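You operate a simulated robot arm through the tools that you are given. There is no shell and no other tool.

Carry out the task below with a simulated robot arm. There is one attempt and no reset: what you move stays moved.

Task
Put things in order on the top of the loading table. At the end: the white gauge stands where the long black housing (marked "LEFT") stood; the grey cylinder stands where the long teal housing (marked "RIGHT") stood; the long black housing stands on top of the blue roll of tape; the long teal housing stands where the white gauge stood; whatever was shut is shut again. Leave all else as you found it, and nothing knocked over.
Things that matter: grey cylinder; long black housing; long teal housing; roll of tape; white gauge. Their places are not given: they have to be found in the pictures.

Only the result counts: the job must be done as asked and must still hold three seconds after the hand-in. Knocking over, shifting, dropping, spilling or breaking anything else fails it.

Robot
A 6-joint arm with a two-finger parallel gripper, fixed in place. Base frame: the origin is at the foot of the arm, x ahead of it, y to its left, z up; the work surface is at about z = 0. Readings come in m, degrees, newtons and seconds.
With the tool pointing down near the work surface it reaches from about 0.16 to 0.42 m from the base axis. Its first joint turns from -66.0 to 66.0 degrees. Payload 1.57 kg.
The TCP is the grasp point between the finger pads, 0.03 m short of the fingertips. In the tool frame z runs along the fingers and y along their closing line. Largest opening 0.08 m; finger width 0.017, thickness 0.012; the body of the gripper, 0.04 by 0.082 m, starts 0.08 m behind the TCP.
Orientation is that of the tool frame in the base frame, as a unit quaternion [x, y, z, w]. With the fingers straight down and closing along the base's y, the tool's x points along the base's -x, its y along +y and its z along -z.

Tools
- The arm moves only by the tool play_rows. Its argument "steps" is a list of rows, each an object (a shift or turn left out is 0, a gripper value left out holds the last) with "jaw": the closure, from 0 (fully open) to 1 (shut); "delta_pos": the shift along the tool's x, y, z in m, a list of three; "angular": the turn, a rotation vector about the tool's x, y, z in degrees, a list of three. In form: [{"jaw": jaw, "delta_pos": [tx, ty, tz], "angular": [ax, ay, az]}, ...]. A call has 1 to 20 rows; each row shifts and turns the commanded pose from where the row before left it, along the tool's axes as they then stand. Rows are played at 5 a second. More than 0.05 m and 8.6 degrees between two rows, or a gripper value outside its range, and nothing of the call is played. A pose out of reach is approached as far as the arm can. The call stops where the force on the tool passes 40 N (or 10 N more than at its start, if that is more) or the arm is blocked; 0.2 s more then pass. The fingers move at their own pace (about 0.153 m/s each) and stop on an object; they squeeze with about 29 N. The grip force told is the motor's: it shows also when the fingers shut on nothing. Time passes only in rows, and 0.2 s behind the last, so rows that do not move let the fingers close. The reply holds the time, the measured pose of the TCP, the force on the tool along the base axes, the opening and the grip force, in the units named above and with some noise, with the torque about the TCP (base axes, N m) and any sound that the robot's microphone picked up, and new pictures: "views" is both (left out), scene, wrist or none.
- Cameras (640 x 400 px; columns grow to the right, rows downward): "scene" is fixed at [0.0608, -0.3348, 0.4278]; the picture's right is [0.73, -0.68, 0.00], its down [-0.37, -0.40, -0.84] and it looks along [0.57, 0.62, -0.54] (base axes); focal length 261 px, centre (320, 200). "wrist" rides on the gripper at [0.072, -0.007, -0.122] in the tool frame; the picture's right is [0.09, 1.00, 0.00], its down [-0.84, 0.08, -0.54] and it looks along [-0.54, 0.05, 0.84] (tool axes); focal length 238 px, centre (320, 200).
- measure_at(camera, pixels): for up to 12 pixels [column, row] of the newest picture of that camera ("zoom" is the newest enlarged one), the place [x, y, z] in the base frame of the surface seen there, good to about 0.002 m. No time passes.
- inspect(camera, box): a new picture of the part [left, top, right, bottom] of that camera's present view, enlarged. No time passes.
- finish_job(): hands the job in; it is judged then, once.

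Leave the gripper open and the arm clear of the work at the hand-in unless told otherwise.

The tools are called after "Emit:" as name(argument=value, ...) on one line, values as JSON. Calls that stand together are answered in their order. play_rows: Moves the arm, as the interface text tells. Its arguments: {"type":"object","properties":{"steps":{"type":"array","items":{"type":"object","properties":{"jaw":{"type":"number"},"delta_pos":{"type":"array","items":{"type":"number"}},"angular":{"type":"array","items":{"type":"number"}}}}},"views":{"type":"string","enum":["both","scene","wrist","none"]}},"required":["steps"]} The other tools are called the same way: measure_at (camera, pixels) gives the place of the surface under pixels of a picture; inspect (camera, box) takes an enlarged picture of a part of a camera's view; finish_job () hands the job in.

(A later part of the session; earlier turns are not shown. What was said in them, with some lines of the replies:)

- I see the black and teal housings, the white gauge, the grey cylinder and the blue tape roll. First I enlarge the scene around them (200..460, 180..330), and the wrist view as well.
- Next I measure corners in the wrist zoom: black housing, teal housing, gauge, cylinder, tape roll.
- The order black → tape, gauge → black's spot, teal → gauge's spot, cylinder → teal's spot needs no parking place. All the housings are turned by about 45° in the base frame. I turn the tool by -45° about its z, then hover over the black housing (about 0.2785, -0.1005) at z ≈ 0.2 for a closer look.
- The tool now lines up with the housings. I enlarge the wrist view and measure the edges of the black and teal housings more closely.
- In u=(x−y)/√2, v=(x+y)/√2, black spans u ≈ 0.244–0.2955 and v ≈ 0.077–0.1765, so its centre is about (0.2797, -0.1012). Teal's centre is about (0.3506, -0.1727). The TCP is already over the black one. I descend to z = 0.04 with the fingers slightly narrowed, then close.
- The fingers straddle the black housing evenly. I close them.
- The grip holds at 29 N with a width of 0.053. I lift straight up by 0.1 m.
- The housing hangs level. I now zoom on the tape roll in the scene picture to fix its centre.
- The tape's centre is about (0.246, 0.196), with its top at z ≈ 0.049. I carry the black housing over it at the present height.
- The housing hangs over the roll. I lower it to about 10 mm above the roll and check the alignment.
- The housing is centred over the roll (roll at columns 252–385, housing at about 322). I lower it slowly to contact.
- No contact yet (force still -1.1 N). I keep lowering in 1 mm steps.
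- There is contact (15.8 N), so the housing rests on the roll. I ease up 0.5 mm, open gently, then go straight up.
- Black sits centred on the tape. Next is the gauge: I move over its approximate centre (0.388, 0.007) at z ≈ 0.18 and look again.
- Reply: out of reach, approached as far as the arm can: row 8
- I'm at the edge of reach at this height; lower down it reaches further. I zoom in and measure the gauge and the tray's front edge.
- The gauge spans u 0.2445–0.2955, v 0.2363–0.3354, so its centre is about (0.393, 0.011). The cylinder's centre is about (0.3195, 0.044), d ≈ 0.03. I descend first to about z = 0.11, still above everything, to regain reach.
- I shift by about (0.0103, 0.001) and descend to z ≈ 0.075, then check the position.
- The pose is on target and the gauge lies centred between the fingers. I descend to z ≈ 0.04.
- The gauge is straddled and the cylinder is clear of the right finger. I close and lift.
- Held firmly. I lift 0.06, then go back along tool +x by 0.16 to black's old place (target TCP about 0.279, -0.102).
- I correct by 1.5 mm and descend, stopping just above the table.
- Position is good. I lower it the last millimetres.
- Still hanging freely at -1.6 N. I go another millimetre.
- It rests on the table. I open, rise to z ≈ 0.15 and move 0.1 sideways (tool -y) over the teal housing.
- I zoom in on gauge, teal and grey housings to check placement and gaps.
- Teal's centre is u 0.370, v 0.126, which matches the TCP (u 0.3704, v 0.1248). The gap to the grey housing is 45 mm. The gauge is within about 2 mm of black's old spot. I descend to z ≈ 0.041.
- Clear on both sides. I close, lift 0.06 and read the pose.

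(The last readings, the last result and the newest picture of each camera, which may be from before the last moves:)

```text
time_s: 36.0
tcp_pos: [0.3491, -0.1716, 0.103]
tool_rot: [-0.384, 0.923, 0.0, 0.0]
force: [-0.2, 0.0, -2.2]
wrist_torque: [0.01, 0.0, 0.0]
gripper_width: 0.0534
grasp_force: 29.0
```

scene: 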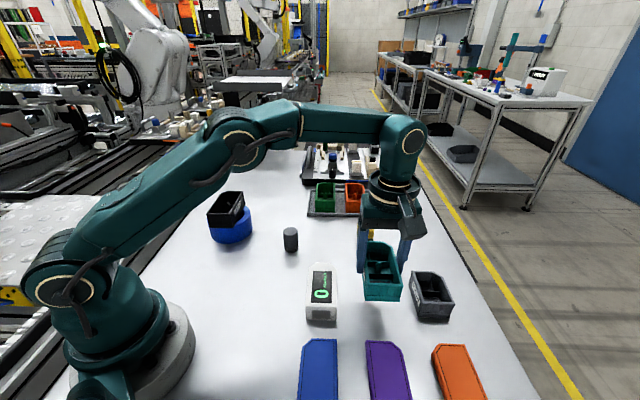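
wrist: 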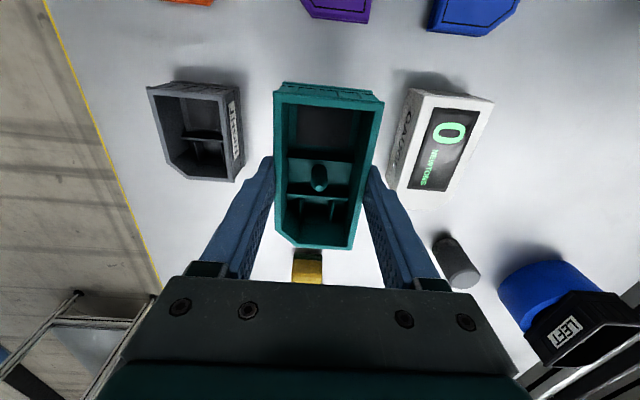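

Teal is held level. I carry it to the gauge's old spot (target TCP 0.392, 0.011), well clear of the gauge and cylinder.

Emit:
play_rows(steps=[{"delta_pos": [-0.01, 0.0062, 0]}, {"delta_pos": [-0.02, 0.0123, 0]}, {"delta_pos": [-0.02, 0.0123, 0]}, {"delta_pos": [-0.02, 0.0123, 0]}, {"delta_pos": [-0.02, 0.0123, 0]}, {"delta_pos": [-0.02, 0.0123, 0]}, {"delta_pos": [-0.02, 0.0123, 0]}, {"delta_pos": [-0.02, 0.0123, 0]}, {"delta_pos": [-0.01, 0.0064, 0]}, {}, {}])

```text
time_s: 38.4
tcp_pos: [0.3928, 0.0107, 0.1021]
tool_rot: [-0.382, 0.924, 0.001, 0.001]
force: [-0.8, -0.2, -1.3]
wrist_torque: [0.01, 0.02, 0.01]
gripper_width: 0.0535
grasp_force: 29.2
```

scene: 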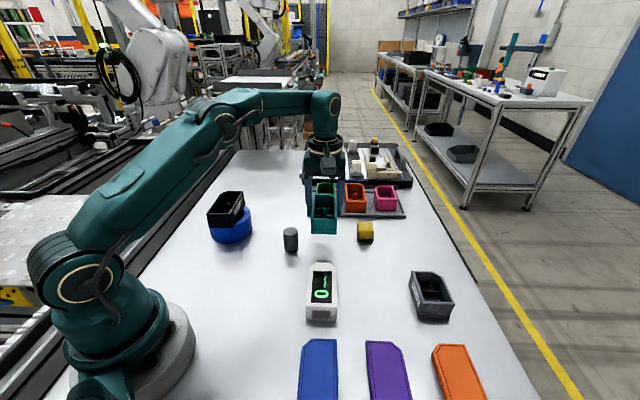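
wrist: 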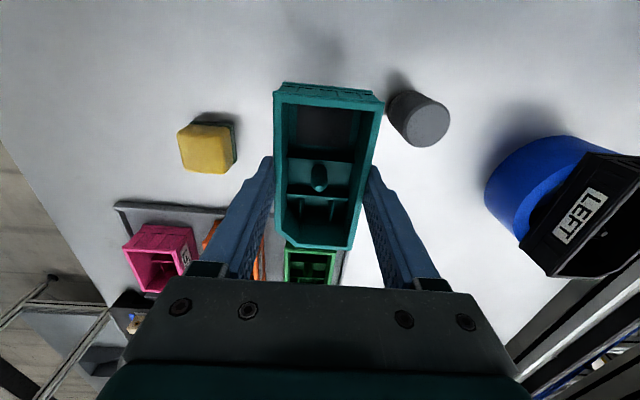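

On target. I descend to just above the table.

Emit:
play_rows(steps=[{"delta_pos": [0, 0, 0.015]}, {"delta_pos": [0, 0, 0.02]}, {"delta_pos": [0, 0, 0.015]}, {"delta_pos": [0, 0, 0.006]}, {}, {}])

```text
time_s: 39.8
tcp_pos: [0.3932, 0.0099, 0.0447]
tool_rot: [-0.382, 0.924, 0.0, -0.001]
force: [0.0, -0.2, -0.6]
wrist_torque: [0.02, -0.01, 0.03]
gripper_width: 0.0535
grasp_force: 29.2
```

scene: 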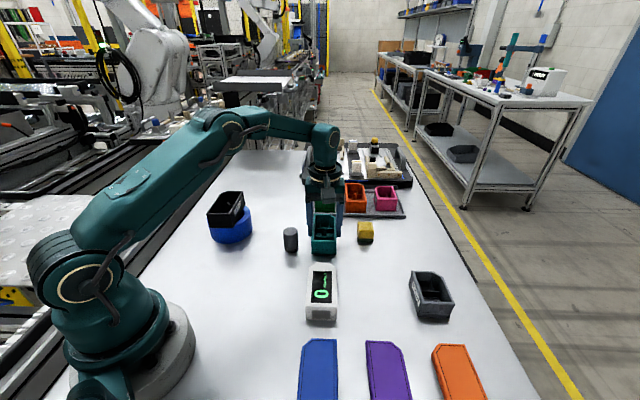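
wrist: 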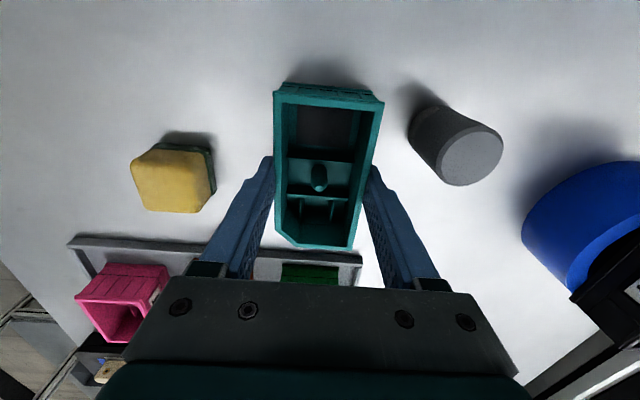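

Matches the old gauge view. I lower in small steps to contact.

Emit:
play_rows(steps=[{"delta_pos": [0, 0, 0.0015]}, {"delta_pos": [0, 0, 0.001]}, {}], views="none")

Emit:
play_rows(steps=[{"delta_pos": [0, 0, 0.001]}, {}], views="none")

```text
time_s: 40.6
tcp_pos: [0.3924, 0.0095, 0.0427]
tool_rot: [-0.384, 0.923, 0.001, 0.0]
force: [-0.4, -0.7, -1.4]
wrist_torque: [-0.04, -0.01, 0.02]
gripper_width: 0.0533
grasp_force: 28.8
```

```text
time_s: 41.2
tcp_pos: [0.3918, 0.0104, 0.0428]
tool_rot: [-0.383, 0.924, 0.0, 0.0]
force: [0.3, 0.3, -1.2]
wrist_torque: [-0.02, -0.01, 0.0]
gripper_width: 0.0532
grasp_force: 28.9
```

Emit:
play_rows(steps=[{"delta_pos": [0, 0, 0.001]}, {}], views="none")

```text
time_s: 41.8
tcp_pos: [0.3923, 0.0093, 0.0414]
tool_rot: [-0.382, 0.924, 0.0, 0.0]
force: [-0.2, 0.4, 0.5]
wrist_torque: [0.0, 0.06, -0.03]
gripper_width: 0.0531
grasp_force: 29.3
```

Emit:
play_rows(steps=[{"delta_pos": [0, 0, 0.0006]}, {}], views="none")

```text
time_s: 42.4
tcp_pos: [0.3934, 0.0093, 0.0406]
tool_rot: [-0.383, 0.924, 0.0, 0.001]
force: [-0.7, 7.7, 15.4]
wrist_torque: [-0.23, 0.7, -0.27]
gripper_width: 0.0536
grasp_force: 29.2
```

Contact at 15 N. I ease 0.4 mm and open gently, then rise to z ≈ 0.12 and look.

Emit:
play_rows(steps=[{"delta_pos": [0, 0, -0.0004]}, {"jaw": 0.3}, {"jaw": 0.22}, {"jaw": 0.18}, {}, {"delta_pos": [0, 0, -0.02]}, {"delta_pos": [0, 0, -0.03]}, {"delta_pos": [0, 0, -0.03]}, {}, {}])

```text
time_s: 44.6
tcp_pos: [0.3915, 0.011, 0.1206]
tool_rot: [-0.384, 0.923, 0.0, 0.0]
force: [-0.9, 0.3, 0.1]
wrist_torque: [-0.01, -0.02, -0.03]
gripper_width: 0.0653
grasp_force: 0.1
```

scene: 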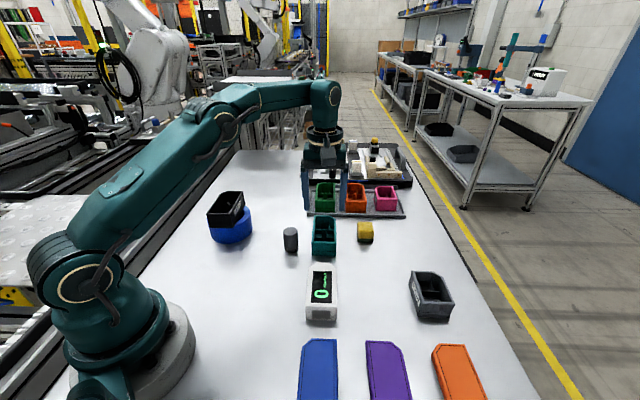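
wrist: 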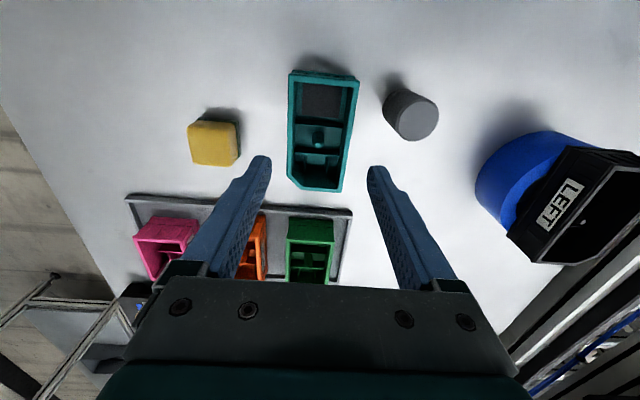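

Teal stands in place. Now the cylinder (u 0.195, v 0.257): I move over it with the opening narrowed to about 0.046 so that the right-hand neighbour stays clear.

Emit:
play_rows(steps=[{"delta_pos": [0.009, 0.0245, 0]}, {"delta_pos": [0.009, 0.025, 0]}, {"delta_pos": [0.0093, 0.0248, 0], "jaw": 0.43}, {}, {}])

Emit:
inspect(camera="wrist", box=[220, 60, 412, 180])

```text
time_s: 45.8
tcp_pos: [0.322, 0.0425, 0.1219]
tool_rot: [-0.382, 0.924, 0.0, 0.0]
force: [-0.6, 0.3, 0.1]
wrist_torque: [0.02, 0.04, 0.02]
gripper_width: 0.0457
grasp_force: 0.0
```

scene: 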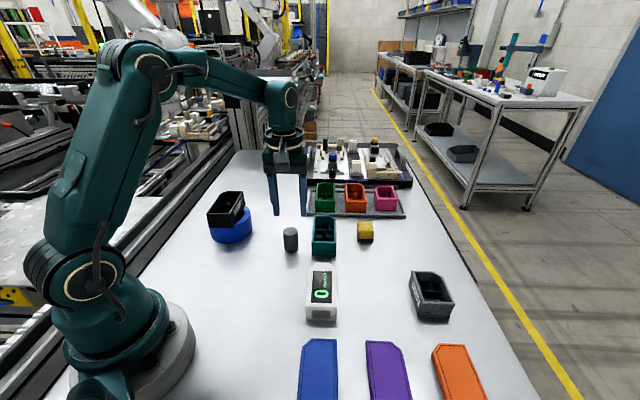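
wrist: 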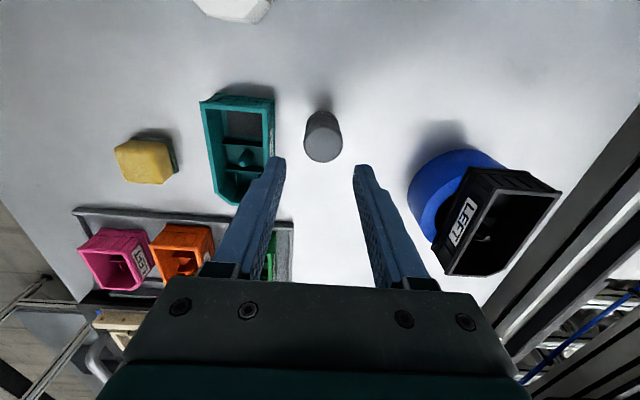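

```text
3.33 times, centred on (316, 120) of wrist
```

zoom: 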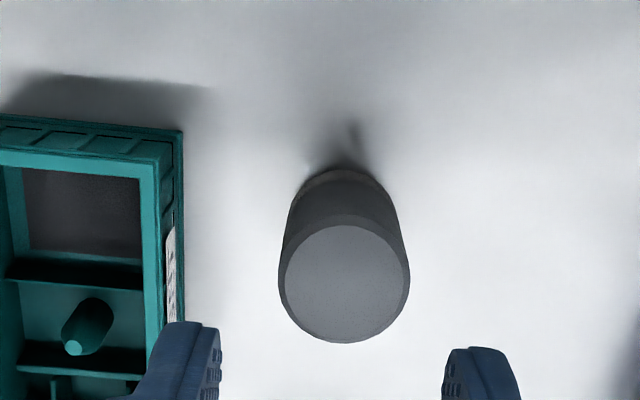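

Emit:
measure_at(camera="zoom", pixels=[[290, 280], [404, 280], [347, 230], [345, 338], [347, 284], [182, 200], [150, 220], [344, 172], [310, 245], [385, 245], [310, 325], [385, 325]])

```text
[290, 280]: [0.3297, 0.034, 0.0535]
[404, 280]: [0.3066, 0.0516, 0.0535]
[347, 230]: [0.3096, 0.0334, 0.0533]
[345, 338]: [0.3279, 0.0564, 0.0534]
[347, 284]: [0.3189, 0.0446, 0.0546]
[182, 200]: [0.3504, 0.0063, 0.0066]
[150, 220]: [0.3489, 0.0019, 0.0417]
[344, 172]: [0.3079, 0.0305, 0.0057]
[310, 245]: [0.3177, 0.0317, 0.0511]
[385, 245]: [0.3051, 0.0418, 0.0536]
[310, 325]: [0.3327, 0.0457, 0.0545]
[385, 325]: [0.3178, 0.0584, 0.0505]
```

The cylinder's centre is (0.3195, 0.0441), so I shift 3 mm along tool +y and descend to z ≈ 0.04. The finger stays about 13 mm from teal.

Emit:
play_rows(steps=[{"delta_pos": [0.0005, 0.003, 0.015]}, {"delta_pos": [0, 0, 0.02]}, {}, {}], views="wrist")

```text
time_s: 46.8
tcp_pos: [0.3205, 0.0452, 0.0873]
tool_rot: [-0.385, 0.923, 0.0, 0.0]
force: [0.2, -0.5, -0.1]
wrist_torque: [-0.01, 0.02, 0.01]
gripper_width: 0.0456
grasp_force: 0.1
```

wrist: 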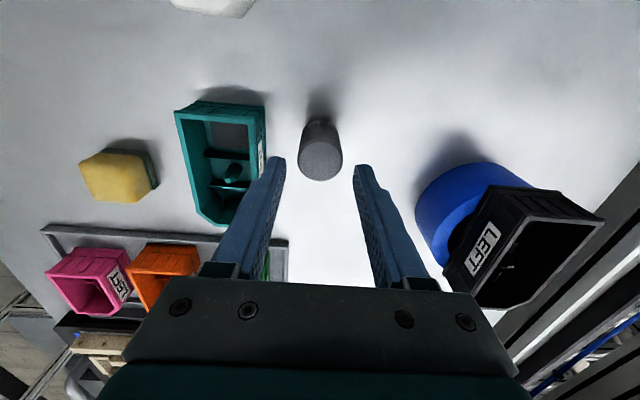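

Centred. I descend the rest.

Emit:
play_rows(steps=[{"delta_pos": [0.001, 0, 0.015]}, {"delta_pos": [0, 0, 0.018]}, {"delta_pos": [0, 0, 0.012]}, {}, {}])

```text
time_s: 48.0
tcp_pos: [0.319, 0.0444, 0.0435]
tool_rot: [-0.384, 0.923, 0.0, -0.001]
force: [0.4, 0.1, 0.0]
wrist_torque: [-0.01, 0.01, -0.02]
gripper_width: 0.0455
grasp_force: 0.0
```

scene: 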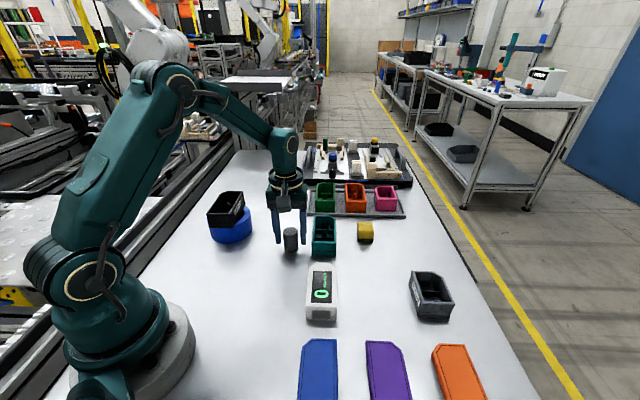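
wrist: 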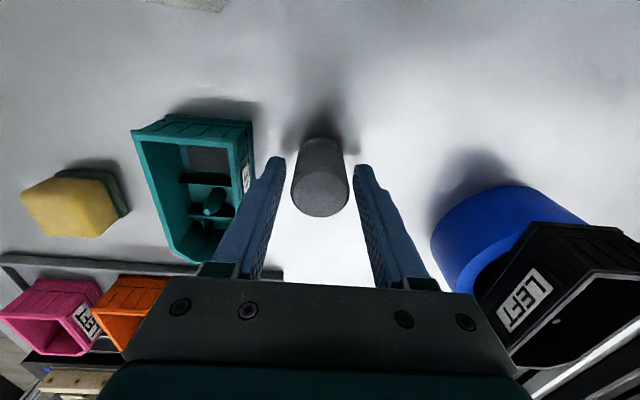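

The cylinder is between the fingers (centred at column 320). I close and lift.

Emit:
play_rows(steps=[{"jaw": 0.55}, {"jaw": 0.7}, {"jaw": 1}, {}, {}], views="wrist")

```text
time_s: 49.2
tcp_pos: [0.3201, 0.0438, 0.0429]
tool_rot: [-0.384, 0.923, 0.0, 0.0]
force: [0.3, 0.7, -0.1]
wrist_torque: [-0.01, 0.0, 0.0]
gripper_width: 0.0323
grasp_force: 28.6
```

wrist: 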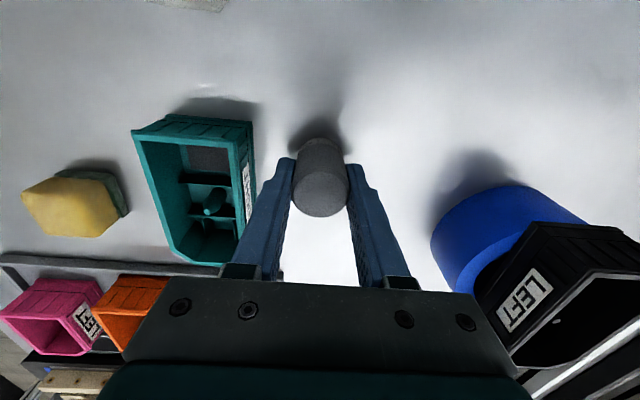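

Held (width 0.032). I lift 0.08 and carry it to teal's old place (target 0.3506, -0.1727).

Emit:
play_rows(steps=[{"delta_pos": [0, 0, -0.01]}, {"delta_pos": [0, 0, -0.02]}, {"delta_pos": [0, 0, -0.025]}, {"delta_pos": [0, 0, -0.025]}, {"delta_pos": [0.0086, -0.0115, 0]}, {"delta_pos": [0.0163, -0.0217, 0]}, {"delta_pos": [0.0163, -0.0217, 0]}, {"delta_pos": [0.0163, -0.0217, 0]}, {"delta_pos": [0.0163, -0.0217, 0]}, {"delta_pos": [0.0163, -0.0217, 0]}, {"delta_pos": [0.0163, -0.0217, 0]}, {"delta_pos": [0.0163, -0.0217, 0]}, {"delta_pos": [0.0086, -0.0115, 0]}, {}, {}])

```text
time_s: 52.4
tcp_pos: [0.3473, -0.1735, 0.1212]
tool_rot: [-0.383, 0.924, 0.0, 0.001]
force: [-0.3, 0.2, -0.1]
wrist_torque: [-0.01, 0.01, -0.01]
gripper_width: 0.0323
grasp_force: 28.6
```

scene: 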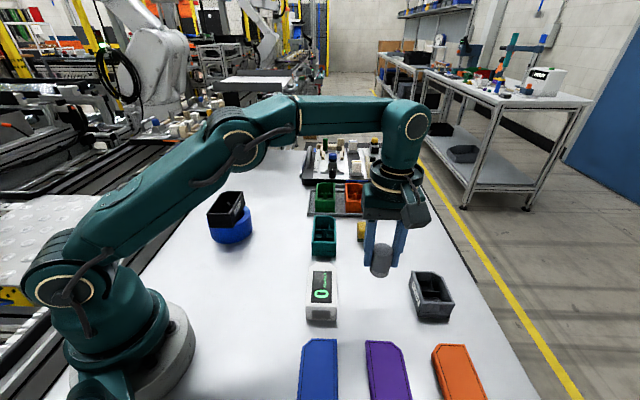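
wrist: 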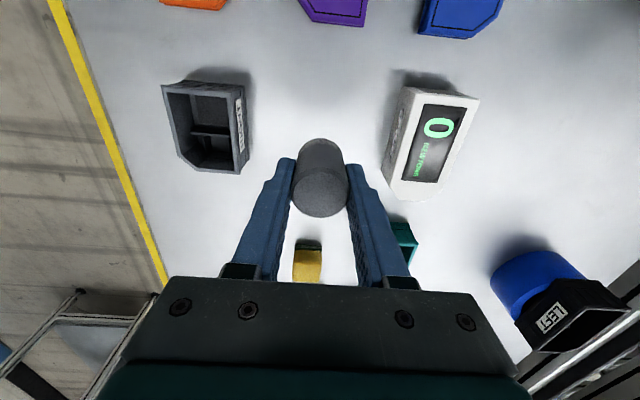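

Correction: 3 mm forward and 2 mm sideways, and down to z ≈ 0.047.

Emit:
play_rows(steps=[{"delta_pos": [-0.0025, -0.0018, 0.02]}, {"delta_pos": [0, 0, 0.025]}, {"delta_pos": [0, 0, 0.02]}, {"delta_pos": [0, 0, 0.01]}, {}, {}])

```text
time_s: 53.8
tcp_pos: [0.3524, -0.1702, 0.0465]
tool_rot: [-0.383, 0.924, 0.0, 0.0]
force: [0.3, 0.0, -1.4]
wrist_torque: [0.0, 0.03, 0.0]
gripper_width: 0.0324
grasp_force: 29.2
```

scene: 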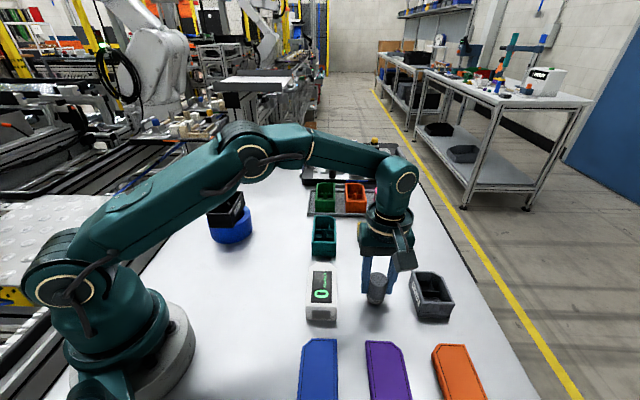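
wrist: 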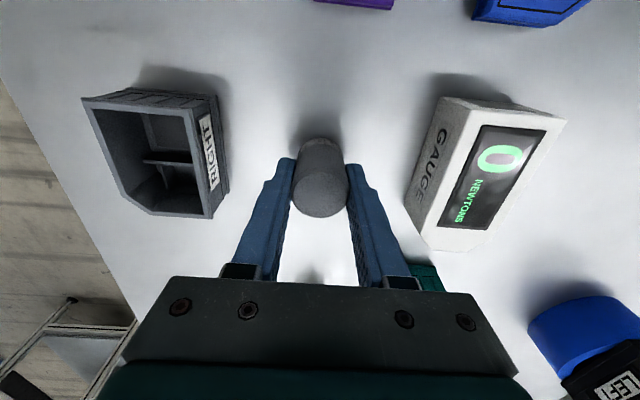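

I correct v by 2 mm and lower in small steps.

Emit:
play_rows(steps=[{"delta_pos": [0.0015, -0.0003, 0.001]}, {"delta_pos": [0, 0, 0.001]}, {}], views="none")

Emit:
play_rows(steps=[{"delta_pos": [0, 0, 0.001]}, {}], views="none")

```text
time_s: 54.6
tcp_pos: [0.3508, -0.1748, 0.0461]
tool_rot: [-0.384, 0.923, 0.0, 0.0]
force: [-0.3, 1.1, -0.3]
wrist_torque: [0.01, 0.0, 0.04]
gripper_width: 0.0323
grasp_force: 28.4
```

```text
time_s: 55.2
tcp_pos: [0.3502, -0.1736, 0.0449]
tool_rot: [-0.384, 0.924, 0.0, 0.0]
force: [0.1, -0.6, -0.9]
wrist_torque: [-0.01, -0.01, 0.01]
gripper_width: 0.0321
grasp_force: 29.6
```

Emit:
play_rows(steps=[{"delta_pos": [0, 0, 0.001]}, {}], views="none")

Emit:
play_rows(steps=[{"delta_pos": [0, 0, 0.0007]}, {}], views="none")

```text
time_s: 55.8
tcp_pos: [0.3509, -0.1749, 0.0435]
tool_rot: [-0.383, 0.924, 0.001, 0.0]
force: [0.3, -0.1, -1.5]
wrist_torque: [0.01, 0.02, -0.01]
gripper_width: 0.0322
grasp_force: 28.7
```

```text
time_s: 56.4
tcp_pos: [0.351, -0.1731, 0.043]
tool_rot: [-0.384, 0.923, 0.0, 0.0]
force: [0.5, -0.9, 2.2]
wrist_torque: [-0.01, 0.01, -0.02]
gripper_width: 0.0322
grasp_force: 29.1
```

Light contact (2.2 N) at exactly the right place. I open, rise straight up and look.

Emit:
play_rows(steps=[{"delta_pos": [0, 0, 0.0003]}, {"jaw": 0.55}, {"jaw": 0.45}, {"jaw": 0.38}, {}, {"delta_pos": [0, 0, -0.02]}, {"delta_pos": [0, 0, -0.035]}, {"delta_pos": [0, 0, -0.035]}, {}, {}])

```text
time_s: 58.6
tcp_pos: [0.3518, -0.1743, 0.1308]
tool_rot: [-0.384, 0.923, 0.0, 0.0]
force: [1.5, 0.2, 0.4]
wrist_torque: [0.0, 0.0, 0.03]
gripper_width: 0.0496
grasp_force: 0.1
```

scene: 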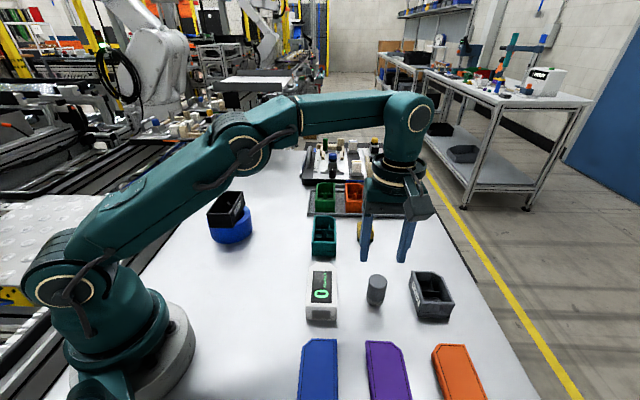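
wrist: 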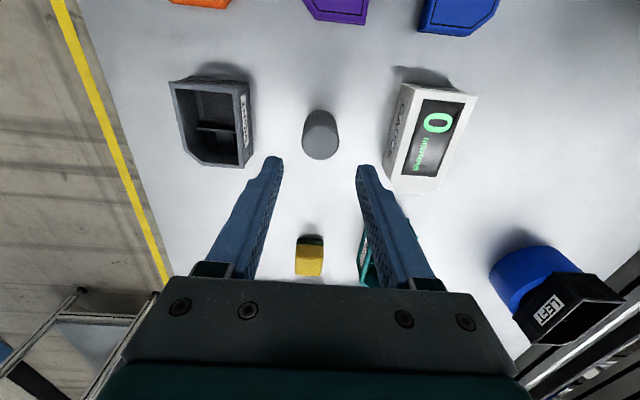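

Everything stands. I open fully and bring the arm up and back to the middle, clear of the work, to inspect the result.

Emit:
play_rows(steps=[{"jaw": 0.38, "delta_pos": [-0.006, 0.024, -0.005]}, {"delta_pos": [-0.006, 0.025, -0.015]}, {"delta_pos": [-0.006, 0.025, -0.02]}, {"delta_pos": [-0.006, 0.025, -0.02]}, {"delta_pos": [-0.006, 0.025, -0.02]}, {"delta_pos": [-0.006, 0.025, -0.02]}, {"delta_pos": [-0.006, 0.025, -0.02]}, {"delta_pos": [-0.006, 0.02, -0.02], "jaw": 0}, {}, {}])

Emit:
inspect(camera="scene", box=[190, 170, 470, 345])

```text
time_s: 60.8
tcp_pos: [0.2463, -0.0004, 0.2721]
tool_rot: [-0.382, 0.924, 0.0, 0.0]
force: [0.7, 0.0, -0.6]
wrist_torque: [-0.01, -0.02, 0.02]
gripper_width: 0.0801
grasp_force: 0.1
```

scene: 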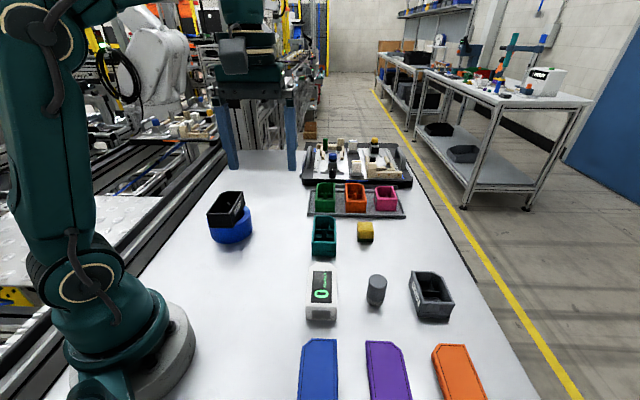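
wrist: 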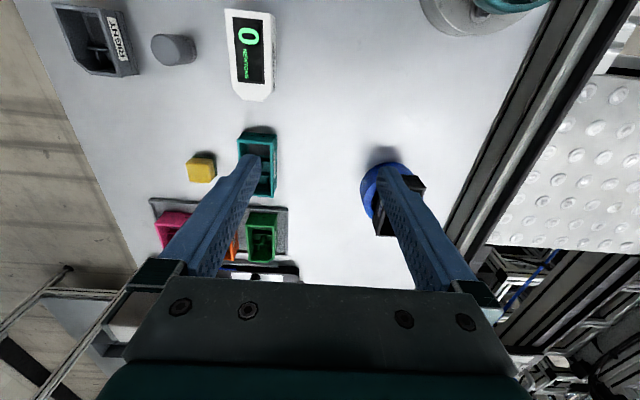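

```text
2.29 times, centred on (330, 258) of scene
```

zoom: 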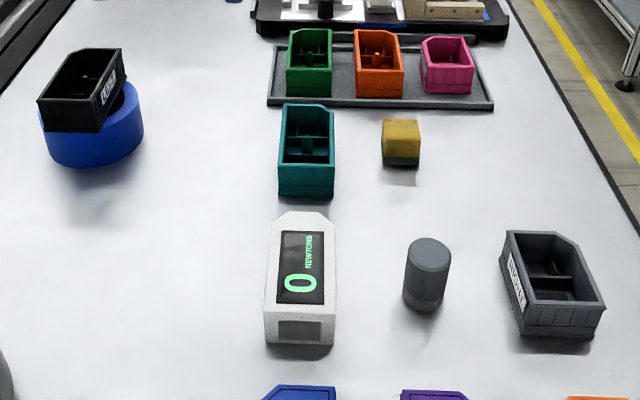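

The result matches the old outlines: the gauge's front edge at zoom (265–334, 345) is where black's was, teal's at (278–334, 196) is where the gauge's was, and the cylinder stands at teal's old centre. The black housing sits level on the tape, everything else is where it was, and nothing was opened along the way. The gripper is open and the arm is clear, so I hand the job in.

Emit:
finish_job()

```text
The job is handed in.
```

The table is set as asked and the job is handed in. In the last pictures everything was upright and nothing else had moved.

| Object | Where it stands now | How close |
|---|---|---|
| White gauge | The long black housing's old place | Within about 2 mm, same angle |
| Long teal housing | The white gauge's old place | Front edge lines up with the gauge's old front edge in the scene picture |
| Grey cylinder | Centre of the long teal housing's old place | Within about 1 mm at release, by the arm's reading |
| Long black housing | On top of the blue roll of tape | Level and centred on the roll |

I saw nothing on the table that was shut, and I opened nothing, so there was nothing to shut again. At the hand-in the gripper was open and the arm was up and clear of the work.
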